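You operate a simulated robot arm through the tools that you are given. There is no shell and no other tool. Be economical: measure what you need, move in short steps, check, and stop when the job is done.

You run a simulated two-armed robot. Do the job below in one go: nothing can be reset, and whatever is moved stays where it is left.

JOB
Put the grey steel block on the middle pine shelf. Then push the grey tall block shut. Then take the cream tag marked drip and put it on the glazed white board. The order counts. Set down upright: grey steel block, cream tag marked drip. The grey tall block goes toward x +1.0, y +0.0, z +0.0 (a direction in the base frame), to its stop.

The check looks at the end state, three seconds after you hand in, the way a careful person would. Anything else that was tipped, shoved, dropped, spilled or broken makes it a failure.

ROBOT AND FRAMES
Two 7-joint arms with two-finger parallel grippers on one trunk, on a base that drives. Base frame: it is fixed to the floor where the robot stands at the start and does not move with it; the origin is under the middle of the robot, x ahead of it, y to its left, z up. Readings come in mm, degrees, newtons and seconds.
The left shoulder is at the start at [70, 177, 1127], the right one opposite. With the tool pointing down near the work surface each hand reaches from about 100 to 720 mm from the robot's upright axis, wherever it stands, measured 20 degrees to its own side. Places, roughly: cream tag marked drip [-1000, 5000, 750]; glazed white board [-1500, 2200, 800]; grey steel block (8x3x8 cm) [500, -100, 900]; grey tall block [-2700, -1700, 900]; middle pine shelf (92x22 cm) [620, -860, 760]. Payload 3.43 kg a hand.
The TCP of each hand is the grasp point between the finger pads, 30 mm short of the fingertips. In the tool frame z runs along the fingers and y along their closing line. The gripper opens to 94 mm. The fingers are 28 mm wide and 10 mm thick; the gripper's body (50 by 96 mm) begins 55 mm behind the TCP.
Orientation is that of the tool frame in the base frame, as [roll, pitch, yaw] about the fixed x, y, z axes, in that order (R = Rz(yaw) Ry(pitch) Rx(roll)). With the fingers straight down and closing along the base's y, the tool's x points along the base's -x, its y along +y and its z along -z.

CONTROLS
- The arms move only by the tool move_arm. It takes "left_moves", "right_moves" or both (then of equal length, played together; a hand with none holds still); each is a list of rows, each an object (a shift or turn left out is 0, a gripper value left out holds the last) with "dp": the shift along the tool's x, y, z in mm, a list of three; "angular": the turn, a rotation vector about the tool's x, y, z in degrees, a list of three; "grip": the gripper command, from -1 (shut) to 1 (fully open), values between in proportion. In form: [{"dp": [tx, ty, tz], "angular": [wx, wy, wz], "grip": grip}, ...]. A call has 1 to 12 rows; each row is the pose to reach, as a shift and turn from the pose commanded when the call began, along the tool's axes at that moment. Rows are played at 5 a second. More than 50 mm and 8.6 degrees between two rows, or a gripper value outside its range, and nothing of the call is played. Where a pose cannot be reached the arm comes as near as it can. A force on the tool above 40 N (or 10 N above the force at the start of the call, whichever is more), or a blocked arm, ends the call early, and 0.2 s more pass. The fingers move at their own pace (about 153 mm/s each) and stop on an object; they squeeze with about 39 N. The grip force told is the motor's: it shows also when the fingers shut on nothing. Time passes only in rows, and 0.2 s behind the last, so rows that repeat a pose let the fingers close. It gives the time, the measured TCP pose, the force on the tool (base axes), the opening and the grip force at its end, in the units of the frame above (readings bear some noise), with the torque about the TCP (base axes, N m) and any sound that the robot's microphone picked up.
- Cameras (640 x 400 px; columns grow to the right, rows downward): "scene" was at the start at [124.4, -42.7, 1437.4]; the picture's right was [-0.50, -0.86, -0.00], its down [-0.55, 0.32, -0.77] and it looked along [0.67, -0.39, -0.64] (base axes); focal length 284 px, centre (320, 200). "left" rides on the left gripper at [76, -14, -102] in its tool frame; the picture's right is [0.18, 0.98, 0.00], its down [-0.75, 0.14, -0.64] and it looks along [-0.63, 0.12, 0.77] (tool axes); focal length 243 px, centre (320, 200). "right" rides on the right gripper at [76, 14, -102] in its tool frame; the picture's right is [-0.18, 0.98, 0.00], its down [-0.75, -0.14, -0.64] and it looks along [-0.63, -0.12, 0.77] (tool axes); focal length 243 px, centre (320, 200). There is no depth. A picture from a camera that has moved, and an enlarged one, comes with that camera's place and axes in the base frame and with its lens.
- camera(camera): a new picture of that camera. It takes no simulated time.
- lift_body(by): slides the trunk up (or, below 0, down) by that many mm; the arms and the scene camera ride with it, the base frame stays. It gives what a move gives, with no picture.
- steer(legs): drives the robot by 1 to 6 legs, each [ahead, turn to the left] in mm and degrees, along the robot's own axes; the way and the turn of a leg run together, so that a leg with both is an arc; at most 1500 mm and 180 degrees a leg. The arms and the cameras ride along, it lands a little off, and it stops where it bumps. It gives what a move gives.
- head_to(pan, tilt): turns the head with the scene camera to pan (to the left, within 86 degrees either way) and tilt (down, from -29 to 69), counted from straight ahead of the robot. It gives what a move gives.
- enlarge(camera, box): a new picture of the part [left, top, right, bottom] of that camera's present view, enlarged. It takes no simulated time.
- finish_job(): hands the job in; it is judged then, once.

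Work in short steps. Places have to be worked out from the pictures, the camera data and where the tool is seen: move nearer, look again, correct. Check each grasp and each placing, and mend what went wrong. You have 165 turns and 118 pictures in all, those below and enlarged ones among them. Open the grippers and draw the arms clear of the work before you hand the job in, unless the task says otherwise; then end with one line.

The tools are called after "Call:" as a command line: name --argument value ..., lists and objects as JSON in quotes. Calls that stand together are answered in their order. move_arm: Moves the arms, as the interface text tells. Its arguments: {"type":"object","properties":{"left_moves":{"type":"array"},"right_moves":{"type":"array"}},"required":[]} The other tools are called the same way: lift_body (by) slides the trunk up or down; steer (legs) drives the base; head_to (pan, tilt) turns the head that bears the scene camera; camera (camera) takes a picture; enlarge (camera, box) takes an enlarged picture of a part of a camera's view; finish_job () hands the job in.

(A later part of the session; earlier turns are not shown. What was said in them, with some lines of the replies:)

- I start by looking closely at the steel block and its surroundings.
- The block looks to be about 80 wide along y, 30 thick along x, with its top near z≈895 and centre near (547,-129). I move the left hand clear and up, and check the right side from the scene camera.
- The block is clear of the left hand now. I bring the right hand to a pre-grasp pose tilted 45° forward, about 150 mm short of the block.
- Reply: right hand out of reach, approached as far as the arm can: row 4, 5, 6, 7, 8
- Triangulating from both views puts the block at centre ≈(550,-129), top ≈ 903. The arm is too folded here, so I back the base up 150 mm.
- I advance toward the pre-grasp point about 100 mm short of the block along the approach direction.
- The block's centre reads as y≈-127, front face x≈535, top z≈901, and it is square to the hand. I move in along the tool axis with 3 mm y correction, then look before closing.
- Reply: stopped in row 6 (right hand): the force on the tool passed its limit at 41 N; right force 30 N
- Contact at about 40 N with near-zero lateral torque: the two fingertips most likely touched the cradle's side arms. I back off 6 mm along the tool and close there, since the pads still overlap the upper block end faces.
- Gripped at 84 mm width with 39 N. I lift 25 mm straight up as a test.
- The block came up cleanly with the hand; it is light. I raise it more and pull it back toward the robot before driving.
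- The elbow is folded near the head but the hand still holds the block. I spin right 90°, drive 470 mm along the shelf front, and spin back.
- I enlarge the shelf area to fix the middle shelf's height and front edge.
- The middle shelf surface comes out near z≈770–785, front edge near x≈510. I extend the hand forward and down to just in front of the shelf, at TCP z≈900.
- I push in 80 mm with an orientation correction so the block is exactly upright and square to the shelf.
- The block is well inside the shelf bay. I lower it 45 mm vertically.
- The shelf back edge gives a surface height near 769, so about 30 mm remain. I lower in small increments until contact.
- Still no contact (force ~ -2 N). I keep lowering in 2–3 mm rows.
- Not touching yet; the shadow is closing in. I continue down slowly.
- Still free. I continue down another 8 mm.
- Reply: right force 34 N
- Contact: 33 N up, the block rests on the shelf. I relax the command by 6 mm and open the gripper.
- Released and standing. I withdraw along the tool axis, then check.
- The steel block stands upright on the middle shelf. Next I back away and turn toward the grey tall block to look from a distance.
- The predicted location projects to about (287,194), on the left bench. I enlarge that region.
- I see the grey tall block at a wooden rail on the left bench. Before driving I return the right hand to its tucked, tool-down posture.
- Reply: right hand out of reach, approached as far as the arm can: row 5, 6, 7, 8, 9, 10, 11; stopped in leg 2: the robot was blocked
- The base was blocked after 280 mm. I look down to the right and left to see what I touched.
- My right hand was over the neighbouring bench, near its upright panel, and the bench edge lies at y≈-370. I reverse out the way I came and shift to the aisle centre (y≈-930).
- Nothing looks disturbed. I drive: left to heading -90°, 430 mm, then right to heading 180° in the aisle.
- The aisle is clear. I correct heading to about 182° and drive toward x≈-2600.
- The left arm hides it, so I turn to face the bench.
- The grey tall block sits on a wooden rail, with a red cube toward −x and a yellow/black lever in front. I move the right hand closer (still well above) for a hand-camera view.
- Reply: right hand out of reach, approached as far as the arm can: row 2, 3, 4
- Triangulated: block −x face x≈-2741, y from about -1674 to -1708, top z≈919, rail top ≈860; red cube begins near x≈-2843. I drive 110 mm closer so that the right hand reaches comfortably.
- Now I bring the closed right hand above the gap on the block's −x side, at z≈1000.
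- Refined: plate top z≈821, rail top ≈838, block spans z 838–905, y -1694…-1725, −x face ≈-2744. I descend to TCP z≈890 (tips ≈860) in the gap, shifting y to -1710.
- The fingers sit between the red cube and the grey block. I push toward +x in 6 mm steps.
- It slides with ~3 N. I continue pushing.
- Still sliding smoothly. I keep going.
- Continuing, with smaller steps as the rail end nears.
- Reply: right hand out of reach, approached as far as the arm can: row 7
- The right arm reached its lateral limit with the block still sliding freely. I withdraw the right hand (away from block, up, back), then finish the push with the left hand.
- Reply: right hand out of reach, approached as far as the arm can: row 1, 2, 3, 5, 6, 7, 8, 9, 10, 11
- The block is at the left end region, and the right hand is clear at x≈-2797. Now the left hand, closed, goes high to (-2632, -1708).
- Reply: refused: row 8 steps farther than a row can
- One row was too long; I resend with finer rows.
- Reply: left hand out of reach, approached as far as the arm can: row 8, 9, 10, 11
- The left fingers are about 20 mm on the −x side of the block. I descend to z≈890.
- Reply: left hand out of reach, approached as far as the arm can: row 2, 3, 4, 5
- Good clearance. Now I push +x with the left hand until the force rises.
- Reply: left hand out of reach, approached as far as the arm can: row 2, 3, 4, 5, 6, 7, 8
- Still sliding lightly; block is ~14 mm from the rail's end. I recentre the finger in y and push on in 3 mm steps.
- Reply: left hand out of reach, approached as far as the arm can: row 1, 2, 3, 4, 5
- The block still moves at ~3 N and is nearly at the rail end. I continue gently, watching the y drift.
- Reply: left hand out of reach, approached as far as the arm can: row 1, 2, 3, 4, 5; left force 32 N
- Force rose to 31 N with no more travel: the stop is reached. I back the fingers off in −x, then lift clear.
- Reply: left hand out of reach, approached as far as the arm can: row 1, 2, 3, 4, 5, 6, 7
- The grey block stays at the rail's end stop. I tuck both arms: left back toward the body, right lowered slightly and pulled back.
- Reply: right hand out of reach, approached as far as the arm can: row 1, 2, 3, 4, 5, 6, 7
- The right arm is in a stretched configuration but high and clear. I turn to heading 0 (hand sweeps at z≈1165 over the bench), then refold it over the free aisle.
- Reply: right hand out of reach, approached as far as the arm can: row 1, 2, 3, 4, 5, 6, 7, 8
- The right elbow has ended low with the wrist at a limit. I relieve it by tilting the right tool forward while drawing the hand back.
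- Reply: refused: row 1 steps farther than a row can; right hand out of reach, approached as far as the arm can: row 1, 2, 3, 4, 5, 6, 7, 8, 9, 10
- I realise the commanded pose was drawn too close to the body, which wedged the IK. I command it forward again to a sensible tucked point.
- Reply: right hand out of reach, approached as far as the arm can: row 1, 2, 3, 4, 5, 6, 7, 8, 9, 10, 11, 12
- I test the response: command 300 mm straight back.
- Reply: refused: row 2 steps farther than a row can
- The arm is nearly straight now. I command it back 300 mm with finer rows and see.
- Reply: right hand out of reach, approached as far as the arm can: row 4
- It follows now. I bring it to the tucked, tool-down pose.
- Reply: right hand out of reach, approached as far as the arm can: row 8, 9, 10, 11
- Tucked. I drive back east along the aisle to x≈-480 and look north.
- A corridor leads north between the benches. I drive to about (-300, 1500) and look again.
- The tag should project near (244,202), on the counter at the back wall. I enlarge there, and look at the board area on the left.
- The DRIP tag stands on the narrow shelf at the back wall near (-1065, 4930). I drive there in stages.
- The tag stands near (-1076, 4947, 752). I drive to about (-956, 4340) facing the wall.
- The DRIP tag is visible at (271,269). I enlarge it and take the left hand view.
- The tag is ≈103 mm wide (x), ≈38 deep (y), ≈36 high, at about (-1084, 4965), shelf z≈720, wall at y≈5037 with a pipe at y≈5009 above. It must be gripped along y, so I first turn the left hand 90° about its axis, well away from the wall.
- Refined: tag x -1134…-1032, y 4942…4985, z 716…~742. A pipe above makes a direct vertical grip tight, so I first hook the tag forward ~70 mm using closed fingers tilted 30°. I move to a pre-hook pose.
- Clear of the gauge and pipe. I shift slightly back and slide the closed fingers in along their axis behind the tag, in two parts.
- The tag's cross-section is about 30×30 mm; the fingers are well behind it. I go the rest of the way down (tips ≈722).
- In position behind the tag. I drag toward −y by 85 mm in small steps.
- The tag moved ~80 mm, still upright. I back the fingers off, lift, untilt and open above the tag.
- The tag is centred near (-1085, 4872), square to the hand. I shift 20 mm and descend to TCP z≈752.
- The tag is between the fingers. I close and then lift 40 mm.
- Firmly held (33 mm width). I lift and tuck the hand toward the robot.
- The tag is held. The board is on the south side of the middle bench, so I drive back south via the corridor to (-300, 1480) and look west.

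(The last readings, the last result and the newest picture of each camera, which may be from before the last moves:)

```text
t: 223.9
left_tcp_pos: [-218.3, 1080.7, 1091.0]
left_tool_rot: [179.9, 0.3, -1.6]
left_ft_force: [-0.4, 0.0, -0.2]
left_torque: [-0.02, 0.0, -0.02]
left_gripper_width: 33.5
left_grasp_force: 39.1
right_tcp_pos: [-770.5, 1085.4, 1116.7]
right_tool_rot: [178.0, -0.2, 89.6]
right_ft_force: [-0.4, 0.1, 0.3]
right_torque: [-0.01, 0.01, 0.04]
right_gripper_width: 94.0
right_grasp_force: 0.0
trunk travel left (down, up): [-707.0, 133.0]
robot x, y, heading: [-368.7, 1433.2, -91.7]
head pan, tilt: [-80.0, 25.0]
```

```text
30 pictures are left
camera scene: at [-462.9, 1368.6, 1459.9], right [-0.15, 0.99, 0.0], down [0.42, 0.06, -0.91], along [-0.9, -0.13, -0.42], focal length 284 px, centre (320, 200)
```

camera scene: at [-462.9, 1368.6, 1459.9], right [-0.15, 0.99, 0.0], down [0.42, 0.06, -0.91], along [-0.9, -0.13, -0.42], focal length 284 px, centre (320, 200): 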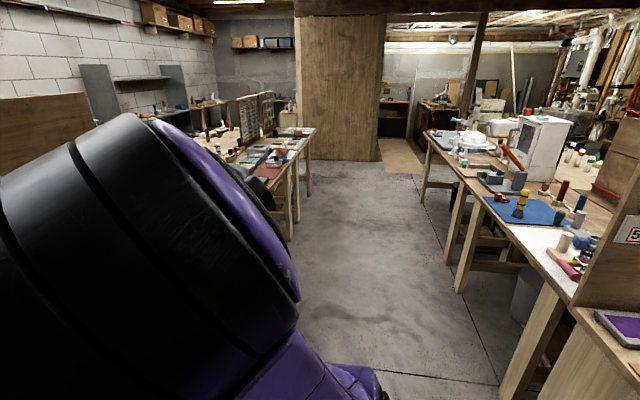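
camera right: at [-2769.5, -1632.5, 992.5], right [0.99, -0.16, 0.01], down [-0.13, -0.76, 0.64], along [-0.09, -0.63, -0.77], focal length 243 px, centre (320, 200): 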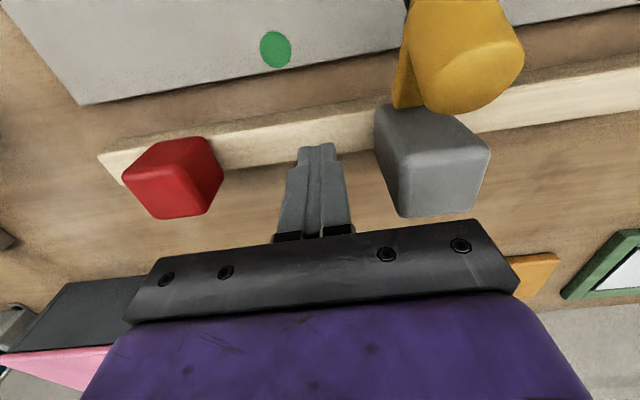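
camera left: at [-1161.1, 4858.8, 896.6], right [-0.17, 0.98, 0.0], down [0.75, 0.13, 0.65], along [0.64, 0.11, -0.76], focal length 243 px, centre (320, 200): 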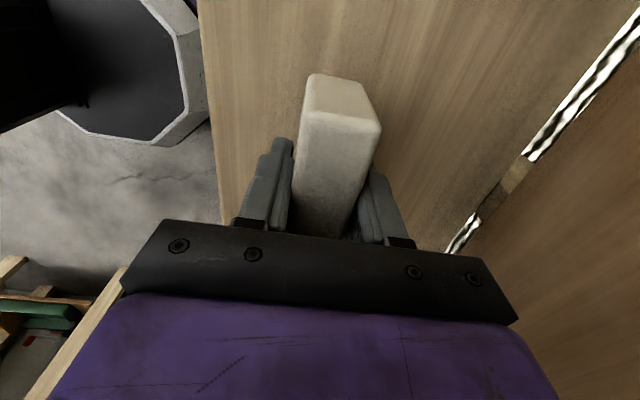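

The bench front edge is at y≈2090. I drive west along this aisle to x≈-1380, then face north.

Call:
steer --legs '[[0, -88.3], [1010, 0], [0, -90]]'

Call:
head_to --pan 5 --tilt 38

Call:
camera --camera "scene"

```text
t: 236.6
left_tcp_pos: [-1525.1, 1749.5, 1091.6]
left_tool_rot: [179.8, 0.2, -179.6]
left_ft_force: [-0.4, 0.1, -0.8]
left_torque: [0.0, -0.01, 0.01]
left_gripper_width: 33.7
left_grasp_force: 39.4
right_tcp_pos: [-975.0, 1763.9, 1116.5]
right_tool_rot: [178.0, -0.1, -88.4]
right_ft_force: [0.2, -0.3, 0.1]
right_torque: [0.02, -0.04, -0.01]
right_gripper_width: 93.8
right_grasp_force: 0.1
trunk travel left (down, up): [-707.0, 133.0]
robot x, y, heading: [-1366.5, 1403.0, 90.3]
head pan, tilt: [-80.0, 25.0]
```

```text
t: 238.2
left_tcp_pos: [-1525.1, 1749.9, 1092.5]
left_tool_rot: [179.8, 0.2, -179.6]
left_ft_force: [0.1, 0.6, -0.9]
left_torque: [-0.01, 0.02, 0.0]
left_gripper_width: 33.2
left_grasp_force: 38.8
right_tcp_pos: [-974.6, 1764.7, 1115.8]
right_tool_rot: [178.1, 0.0, -88.5]
right_ft_force: [-1.0, -0.2, -0.3]
right_torque: [0.03, 0.02, 0.01]
right_gripper_width: 93.9
right_grasp_force: 0.0
trunk travel left (down, up): [-707.0, 133.0]
robot x, y, heading: [-1362.5, 1402.8, 90.1]
head pan, tilt: [5.0, 38.0]
```

```text
29 pictures are left
camera scene: at [-1369.1, 1541.2, 1439.5], right [1.0, 0.09, 0.0], down [0.06, -0.61, -0.79], along [-0.07, 0.78, -0.62], focal length 284 px, centre (320, 200)
```

scene: 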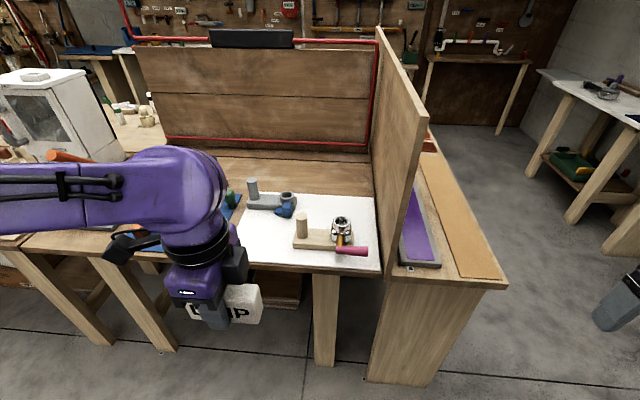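

I enlarge the white board region.

Call:
enlarge --camera "scene" --box '[200, 165, 420, 300]'

Call:
camera --camera "left"

```text
2.91 times, centred on (310, 232) of scene
camera zoom: at [-1369.1, 1541.2, 1439.5], right [1.0, 0.09, 0.0], down [0.06, -0.61, -0.79], along [-0.07, 0.78, -0.62], focal length 825 px, centre (349, 106)
```

zoom: 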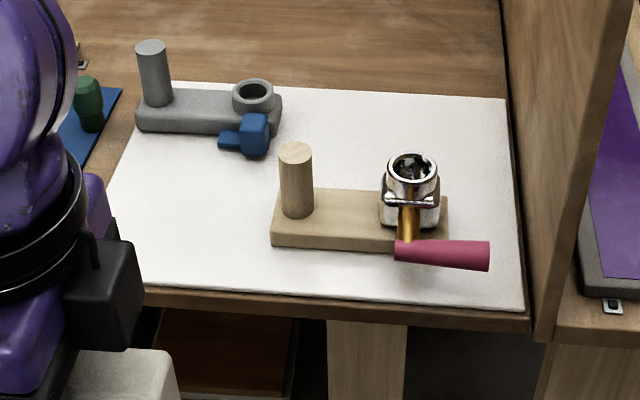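

```text
27 pictures are left
camera left: at [-1601.8, 1734.2, 1195.1], right [-0.19, 0.98, 0.0], down [0.75, 0.14, 0.65], along [0.63, 0.12, -0.76], focal length 243 px, centre (320, 200)
```

left: 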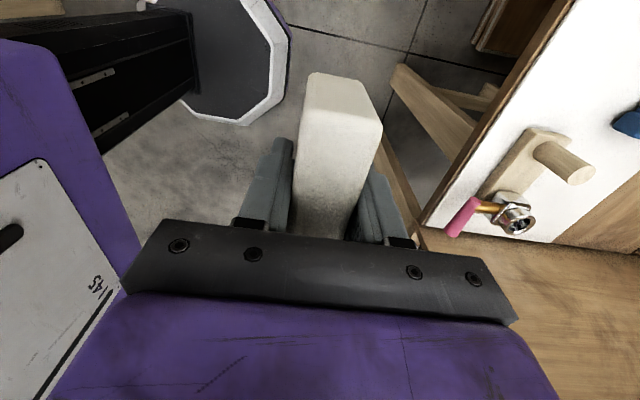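

The board's free patch is at left-front, centred near (-1595, 2134), board top z≈795. I drive 180 mm closer and then view it unobstructed.

Call:
steer --legs '[[180, 0]]'

Call:
camera --camera "scene"

```text
t: 239.7
left_tcp_pos: [-1525.5, 1930.5, 1091.8]
left_tool_rot: [179.7, 0.3, -179.6]
left_ft_force: [0.7, 0.3, -1.1]
left_torque: [-0.02, 0.0, 0.02]
left_gripper_width: 33.5
left_grasp_force: 39.2
right_tcp_pos: [-976.1, 1944.1, 1115.8]
right_tool_rot: [178.1, 0.0, -88.4]
right_ft_force: [0.4, 0.2, -0.6]
right_torque: [-0.01, 0.0, 0.03]
right_gripper_width: 93.8
right_grasp_force: 0.0
trunk travel left (down, up): [-707.0, 133.0]
robot x, y, heading: [-1362.0, 1588.5, 90.4]
head pan, tilt: [5.0, 38.0]
```

```text
26 pictures are left
camera scene: at [-1370.4, 1721.0, 1439.7], right [1.0, 0.09, 0.0], down [0.06, -0.61, -0.79], along [-0.07, 0.79, -0.61], focal length 284 px, centre (320, 200)
```

scene: 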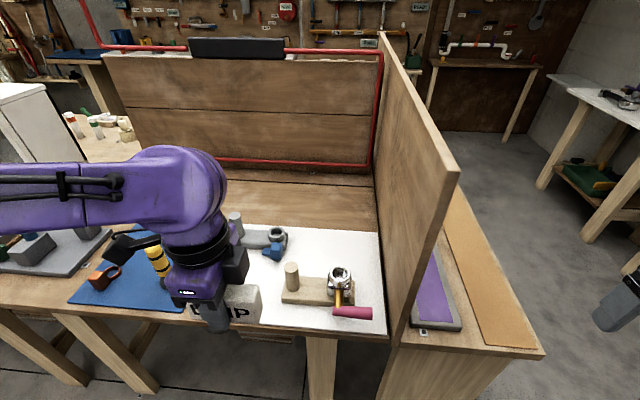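

I move the tag over the free patch, at z≈950.

Call:
move_arm --left_moves '[{"dp": [12, 40, 0], "grip": -1}, {"dp": [25, 80, 10], "grip": -1}, {"dp": [40, 120, 30], "grip": -1}, {"dp": [55, 160, 55], "grip": -1}, {"dp": [70, 190, 85], "grip": -1}, {"dp": [70, 204, 115], "grip": -1}, {"dp": [70, 204, 142], "grip": -1}, {"dp": [70, 204, 142], "grip": -1}]'

Call:
camera --camera "left"

Call:
enlarge --camera "scene" --box '[120, 190, 400, 360]'

```text
t: 241.5
left_tcp_pos: [-1599.1, 2135.5, 949.5]
left_tool_rot: [179.8, 0.2, -179.6]
left_ft_force: [-0.2, 1.1, 0.5]
left_torque: [-0.01, -0.02, 0.01]
left_gripper_width: 33.1
left_grasp_force: 39.1
right_tcp_pos: [-976.5, 1945.1, 1115.3]
right_tool_rot: [178.0, -0.2, -88.4]
right_ft_force: [0.1, 0.2, -0.2]
right_torque: [-0.04, 0.05, 0.06]
right_gripper_width: 93.9
right_grasp_force: 0.1
trunk travel left (down, up): [-707.0, 133.0]
robot x, y, heading: [-1362.6, 1583.3, 90.6]
head pan, tilt: [5.0, 38.0]
```

```text
25 pictures are left
camera left: at [-1675.7, 2119.7, 1053.7], right [-0.19, 0.98, 0.0], down [0.75, 0.14, 0.65], along [0.63, 0.13, -0.76], focal length 243 px, centre (320, 200)
```

left: 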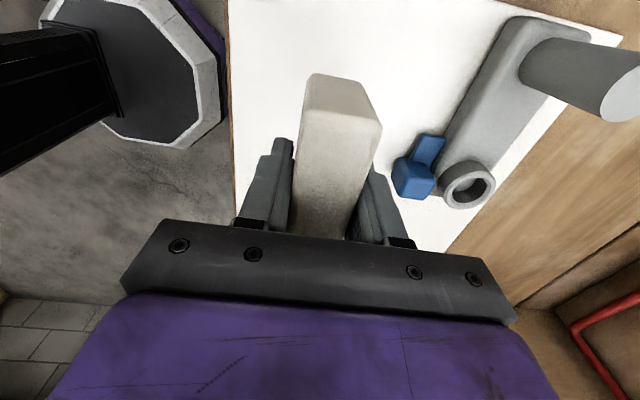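

```text
2.29 times, centred on (260, 275) of scene
camera zoom: at [-1370.4, 1722.2, 1439.5], right [1.0, 0.09, 0.0], down [0.06, -0.61, -0.79], along [-0.07, 0.78, -0.62], focal length 648 px, centre (457, 29)
```

zoom: 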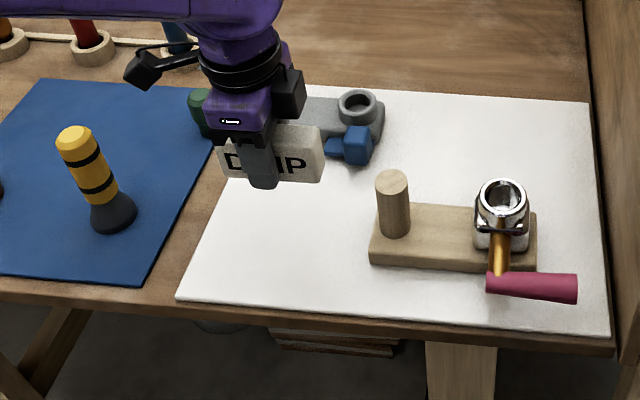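

The tag is over the free patch with good margins. I descend 105 mm, leaving ~12 mm.

Call:
move_arm --left_moves '[{"dp": [0, 0, 30], "grip": -1}, {"dp": [0, 0, 60], "grip": -1}, {"dp": [0, 0, 85], "grip": -1}, {"dp": [0, 0, 105], "grip": -1}, {"dp": [0, 0, 105], "grip": -1}]'

Call:
enlarge --camera "scene" --box '[120, 190, 400, 360]'

```text
t: 242.7
left_tcp_pos: [-1596.5, 2134.7, 845.8]
left_tool_rot: [179.8, 0.3, -179.6]
left_ft_force: [0.0, 0.3, -0.4]
left_torque: [0.03, 0.03, 0.0]
left_gripper_width: 33.0
left_grasp_force: 39.0
right_tcp_pos: [-976.2, 1945.1, 1117.0]
right_tool_rot: [178.0, 0.0, -88.4]
right_ft_force: [-0.7, 0.3, 0.1]
right_torque: [0.02, 0.01, 0.0]
right_gripper_width: 93.8
right_grasp_force: 0.0
trunk travel left (down, up): [-707.0, 133.0]
robot x, y, heading: [-1363.4, 1583.3, 90.1]
head pan, tilt: [5.0, 38.0]
```

```text
2.29 times, centred on (260, 275) of scene
camera zoom: at [-1370.3, 1721.9, 1439.6], right [1.0, 0.09, 0.0], down [0.06, -0.61, -0.79], along [-0.07, 0.78, -0.62], focal length 648 px, centre (457, 29)
```

zoom: 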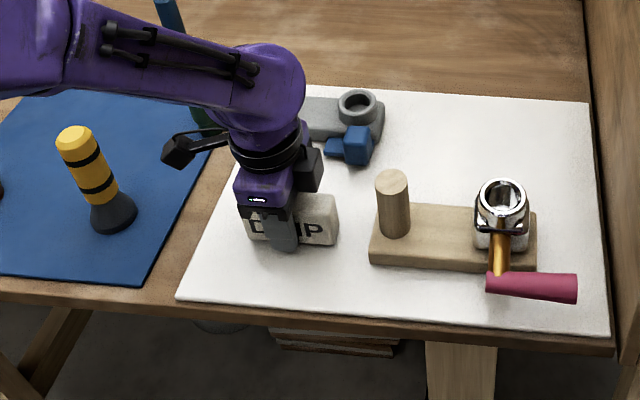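

Good placement. I lower in 2 mm rows to find contact.

Call:
move_arm --left_moves '[{"dp": [0, 0, 3], "grip": -1}, {"dp": [0, 0, 6], "grip": -1}, {"dp": [0, 0, 9], "grip": -1}, {"dp": [0, 0, 11], "grip": -1}, {"dp": [0, 0, 13], "grip": -1}]'

```text
t: 243.9
left_tcp_pos: [-1595.5, 2135.3, 838.5]
left_tool_rot: [179.2, 0.2, -179.6]
left_ft_force: [0.0, -4.6, 18.5]
left_torque: [-0.43, -0.05, -0.05]
left_gripper_width: 33.7
left_grasp_force: 38.9
right_tcp_pos: [-975.1, 1941.5, 1117.0]
right_tool_rot: [177.9, 0.2, -88.4]
right_ft_force: [-0.1, 0.0, -0.2]
right_torque: [0.04, -0.02, -0.01]
right_gripper_width: 94.1
right_grasp_force: 0.1
trunk travel left (down, up): [-707.0, 133.0]
robot x, y, heading: [-1359.0, 1586.1, 90.8]
head pan, tilt: [5.0, 38.0]
stopped in row 5 (left hand): the force on the tool passed its limit at 52 N (the readings are from after the stop); the commanded pose is now the measured one
```

The tag is seated on the board. I relax by 1 mm, open, then lift straight up.

Call:
move_arm --left_moves '[{"dp": [0, 0, -1], "grip": -1}, {"dp": [0, 0, -1], "grip": 0}, {"dp": [0, 0, -1], "grip": 1}, {"dp": [0, 0, -1], "grip": 1}, {"dp": [0, 0, -1], "grip": 1}]'

Call:
camera --camera "left"

```text
t: 245.1
left_tcp_pos: [-1595.7, 2140.0, 838.1]
left_tool_rot: [179.1, 0.3, -179.5]
left_ft_force: [-1.7, 22.6, 27.7]
left_torque: [-0.61, 0.29, -0.28]
left_gripper_width: 81.0
left_grasp_force: 0.0
right_tcp_pos: [-975.3, 1945.7, 1115.4]
right_tool_rot: [177.8, -0.2, -88.3]
right_ft_force: [-0.3, -0.1, -0.1]
right_torque: [-0.03, 0.04, -0.03]
right_gripper_width: 94.1
right_grasp_force: 0.1
trunk travel left (down, up): [-707.0, 133.0]
robot x, y, heading: [-1362.1, 1587.1, 90.5]
head pan, tilt: [5.0, 38.0]
```

```text
22 pictures are left
camera left: at [-1672.3, 2122.6, 941.6], right [-0.19, 0.98, 0.01], down [0.75, 0.14, 0.65], along [0.63, 0.13, -0.76], focal length 243 px, centre (320, 200)
```

left: 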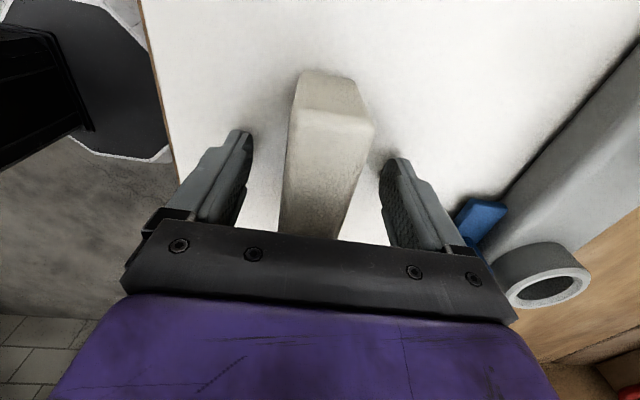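

The fingers seem to press on something (27 N up, opening stopped at 81 mm) — probably fingertips on the board. I ease upward 3 mm at a time and keep opening.

Call:
move_arm --left_moves '[{"dp": [0, 0, -3], "grip": 0.6}, {"dp": [0, 0, -6], "grip": 0.6}, {"dp": [0, 0, -9], "grip": 0.6}, {"dp": [0, 0, -9], "grip": 0.6}]'

Call:
camera --camera "left"

```text
t: 246.1
left_tcp_pos: [-1596.6, 2136.9, 845.3]
left_tool_rot: [179.5, 0.2, -179.5]
left_ft_force: [-0.2, -0.3, 0.1]
left_torque: [0.0, 0.0, 0.01]
left_gripper_width: 75.5
left_grasp_force: 0.2
right_tcp_pos: [-975.5, 1945.7, 1116.4]
right_tool_rot: [178.1, -0.1, -88.4]
right_ft_force: [0.7, 0.5, -0.1]
right_torque: [0.0, -0.01, -0.03]
right_gripper_width: 94.3
right_grasp_force: 0.0
trunk travel left (down, up): [-707.0, 133.0]
robot x, y, heading: [-1362.7, 1585.9, 90.4]
head pan, tilt: [5.0, 38.0]
```

```text
21 pictures are left
camera left: at [-1674.0, 2120.4, 948.4], right [-0.19, 0.98, 0.01], down [0.75, 0.14, 0.65], along [0.63, 0.13, -0.76], focal length 243 px, centre (320, 200)
```

left: 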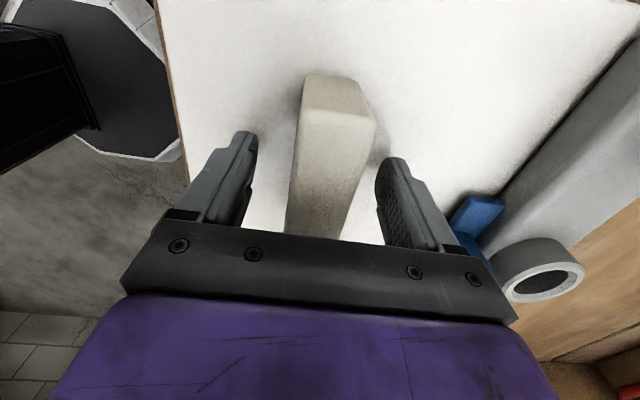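

Free now. I lift straight up.

Call:
move_arm --left_moves '[{"dp": [0, 0, -30]}, {"dp": [0, 0, -70]}, {"dp": [0, 0, -115]}, {"dp": [0, 0, -160]}, {"dp": [0, -20, -200]}, {"dp": [0, -60, -225]}, {"dp": [0, -105, -240]}, {"dp": [-10, -150, -245]}, {"dp": [-20, -190, -245], "grip": 1}]'

Call:
enlarge --camera "scene" --box '[120, 190, 400, 360]'

Call:
camera --camera "left"

```text
t: 248.1
left_tcp_pos: [-1573.9, 1943.5, 1089.9]
left_tool_rot: [179.3, 0.2, -179.5]
left_ft_force: [-0.3, 0.3, 0.2]
left_torque: [0.03, 0.03, 0.0]
left_gripper_width: 94.1
left_grasp_force: 0.1
right_tcp_pos: [-975.7, 1945.2, 1116.1]
right_tool_rot: [178.0, 0.0, -88.3]
right_ft_force: [-0.4, -0.6, -0.1]
right_torque: [-0.02, -0.02, 0.0]
right_gripper_width: 94.0
right_grasp_force: 0.0
trunk travel left (down, up): [-707.0, 133.0]
robot x, y, heading: [-1361.5, 1584.1, 90.5]
head pan, tilt: [5.0, 38.0]
```

```text
2.29 times, centred on (260, 275) of scene
camera zoom: at [-1369.7, 1721.1, 1439.7], right [1.0, 0.09, 0.0], down [0.06, -0.61, -0.79], along [-0.07, 0.79, -0.61], focal length 648 px, centre (457, 29)
```

zoom: 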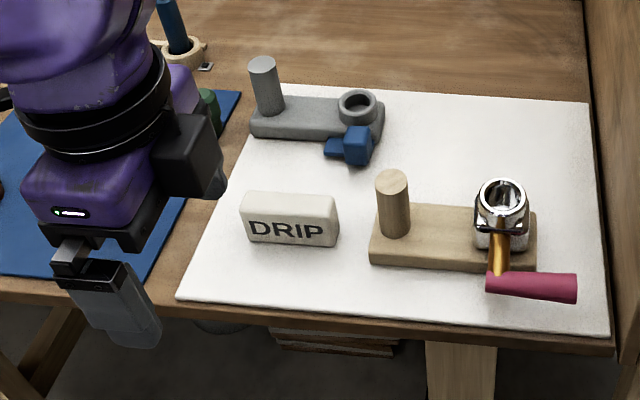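

```text
19 pictures are left
camera left: at [-1651.5, 1926.8, 1192.8], right [-0.19, 0.98, 0.01], down [0.75, 0.14, 0.65], along [0.63, 0.13, -0.76], focal length 243 px, centre (320, 200)
```

left: 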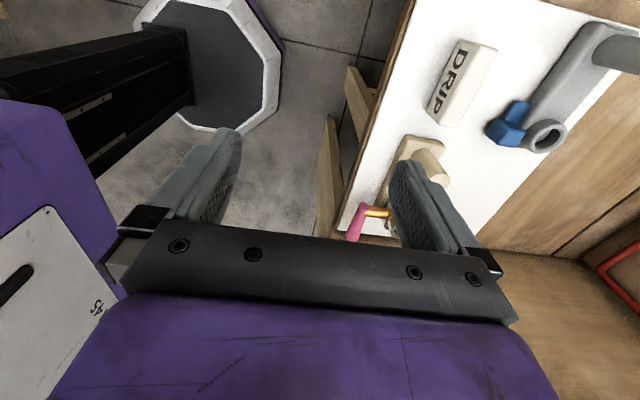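

The DRIP tag stands upright on the white board and nothing around it was disturbed. I back the base away from the bench before handing in.

Call:
steer --legs '[[-180, 0]]'

Call:
camera --camera "scene"

```text
t: 249.6
left_tcp_pos: [-1573.1, 1766.4, 1089.1]
left_tool_rot: [179.6, 0.2, -179.7]
left_ft_force: [-0.7, -1.4, 0.1]
left_torque: [0.01, 0.03, -0.02]
left_gripper_width: 94.2
left_grasp_force: 0.2
right_tcp_pos: [-973.8, 1765.4, 1115.3]
right_tool_rot: [178.0, 0.0, -88.5]
right_ft_force: [0.8, -0.2, 0.0]
right_torque: [-0.02, -0.05, 0.01]
right_gripper_width: 94.0
right_grasp_force: 0.0
trunk travel left (down, up): [-707.0, 133.0]
robot x, y, heading: [-1359.6, 1404.9, 90.4]
head pan, tilt: [5.0, 38.0]
```

```text
18 pictures are left
camera scene: at [-1369.3, 1543.3, 1439.4], right [1.0, 0.09, 0.0], down [0.06, -0.61, -0.79], along [-0.07, 0.78, -0.62], focal length 284 px, centre (320, 200)
```

scene: 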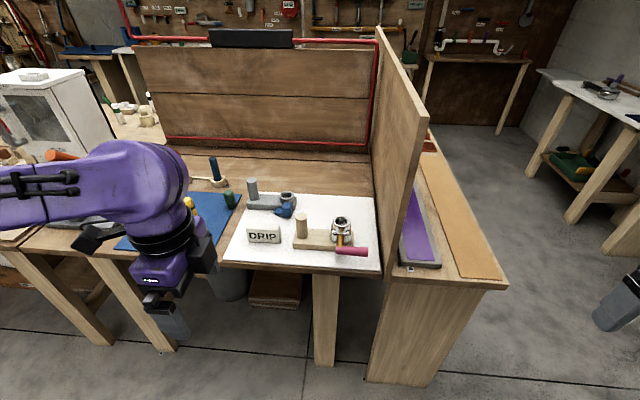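

All three parts are done, the grippers are open and the arms are clear, so I hand in.

Call:
finish_job

```text
The job is handed in.
```

I did all three parts in order and handed the job in: the steel block stands upright on the middle pine shelf, the grey tall block is against its +x stop, and the DRIP tag stands upright on the glazed white board. On the way to the second part, the robot bumped to a stop near a bench; I backed out and saw nothing moved.
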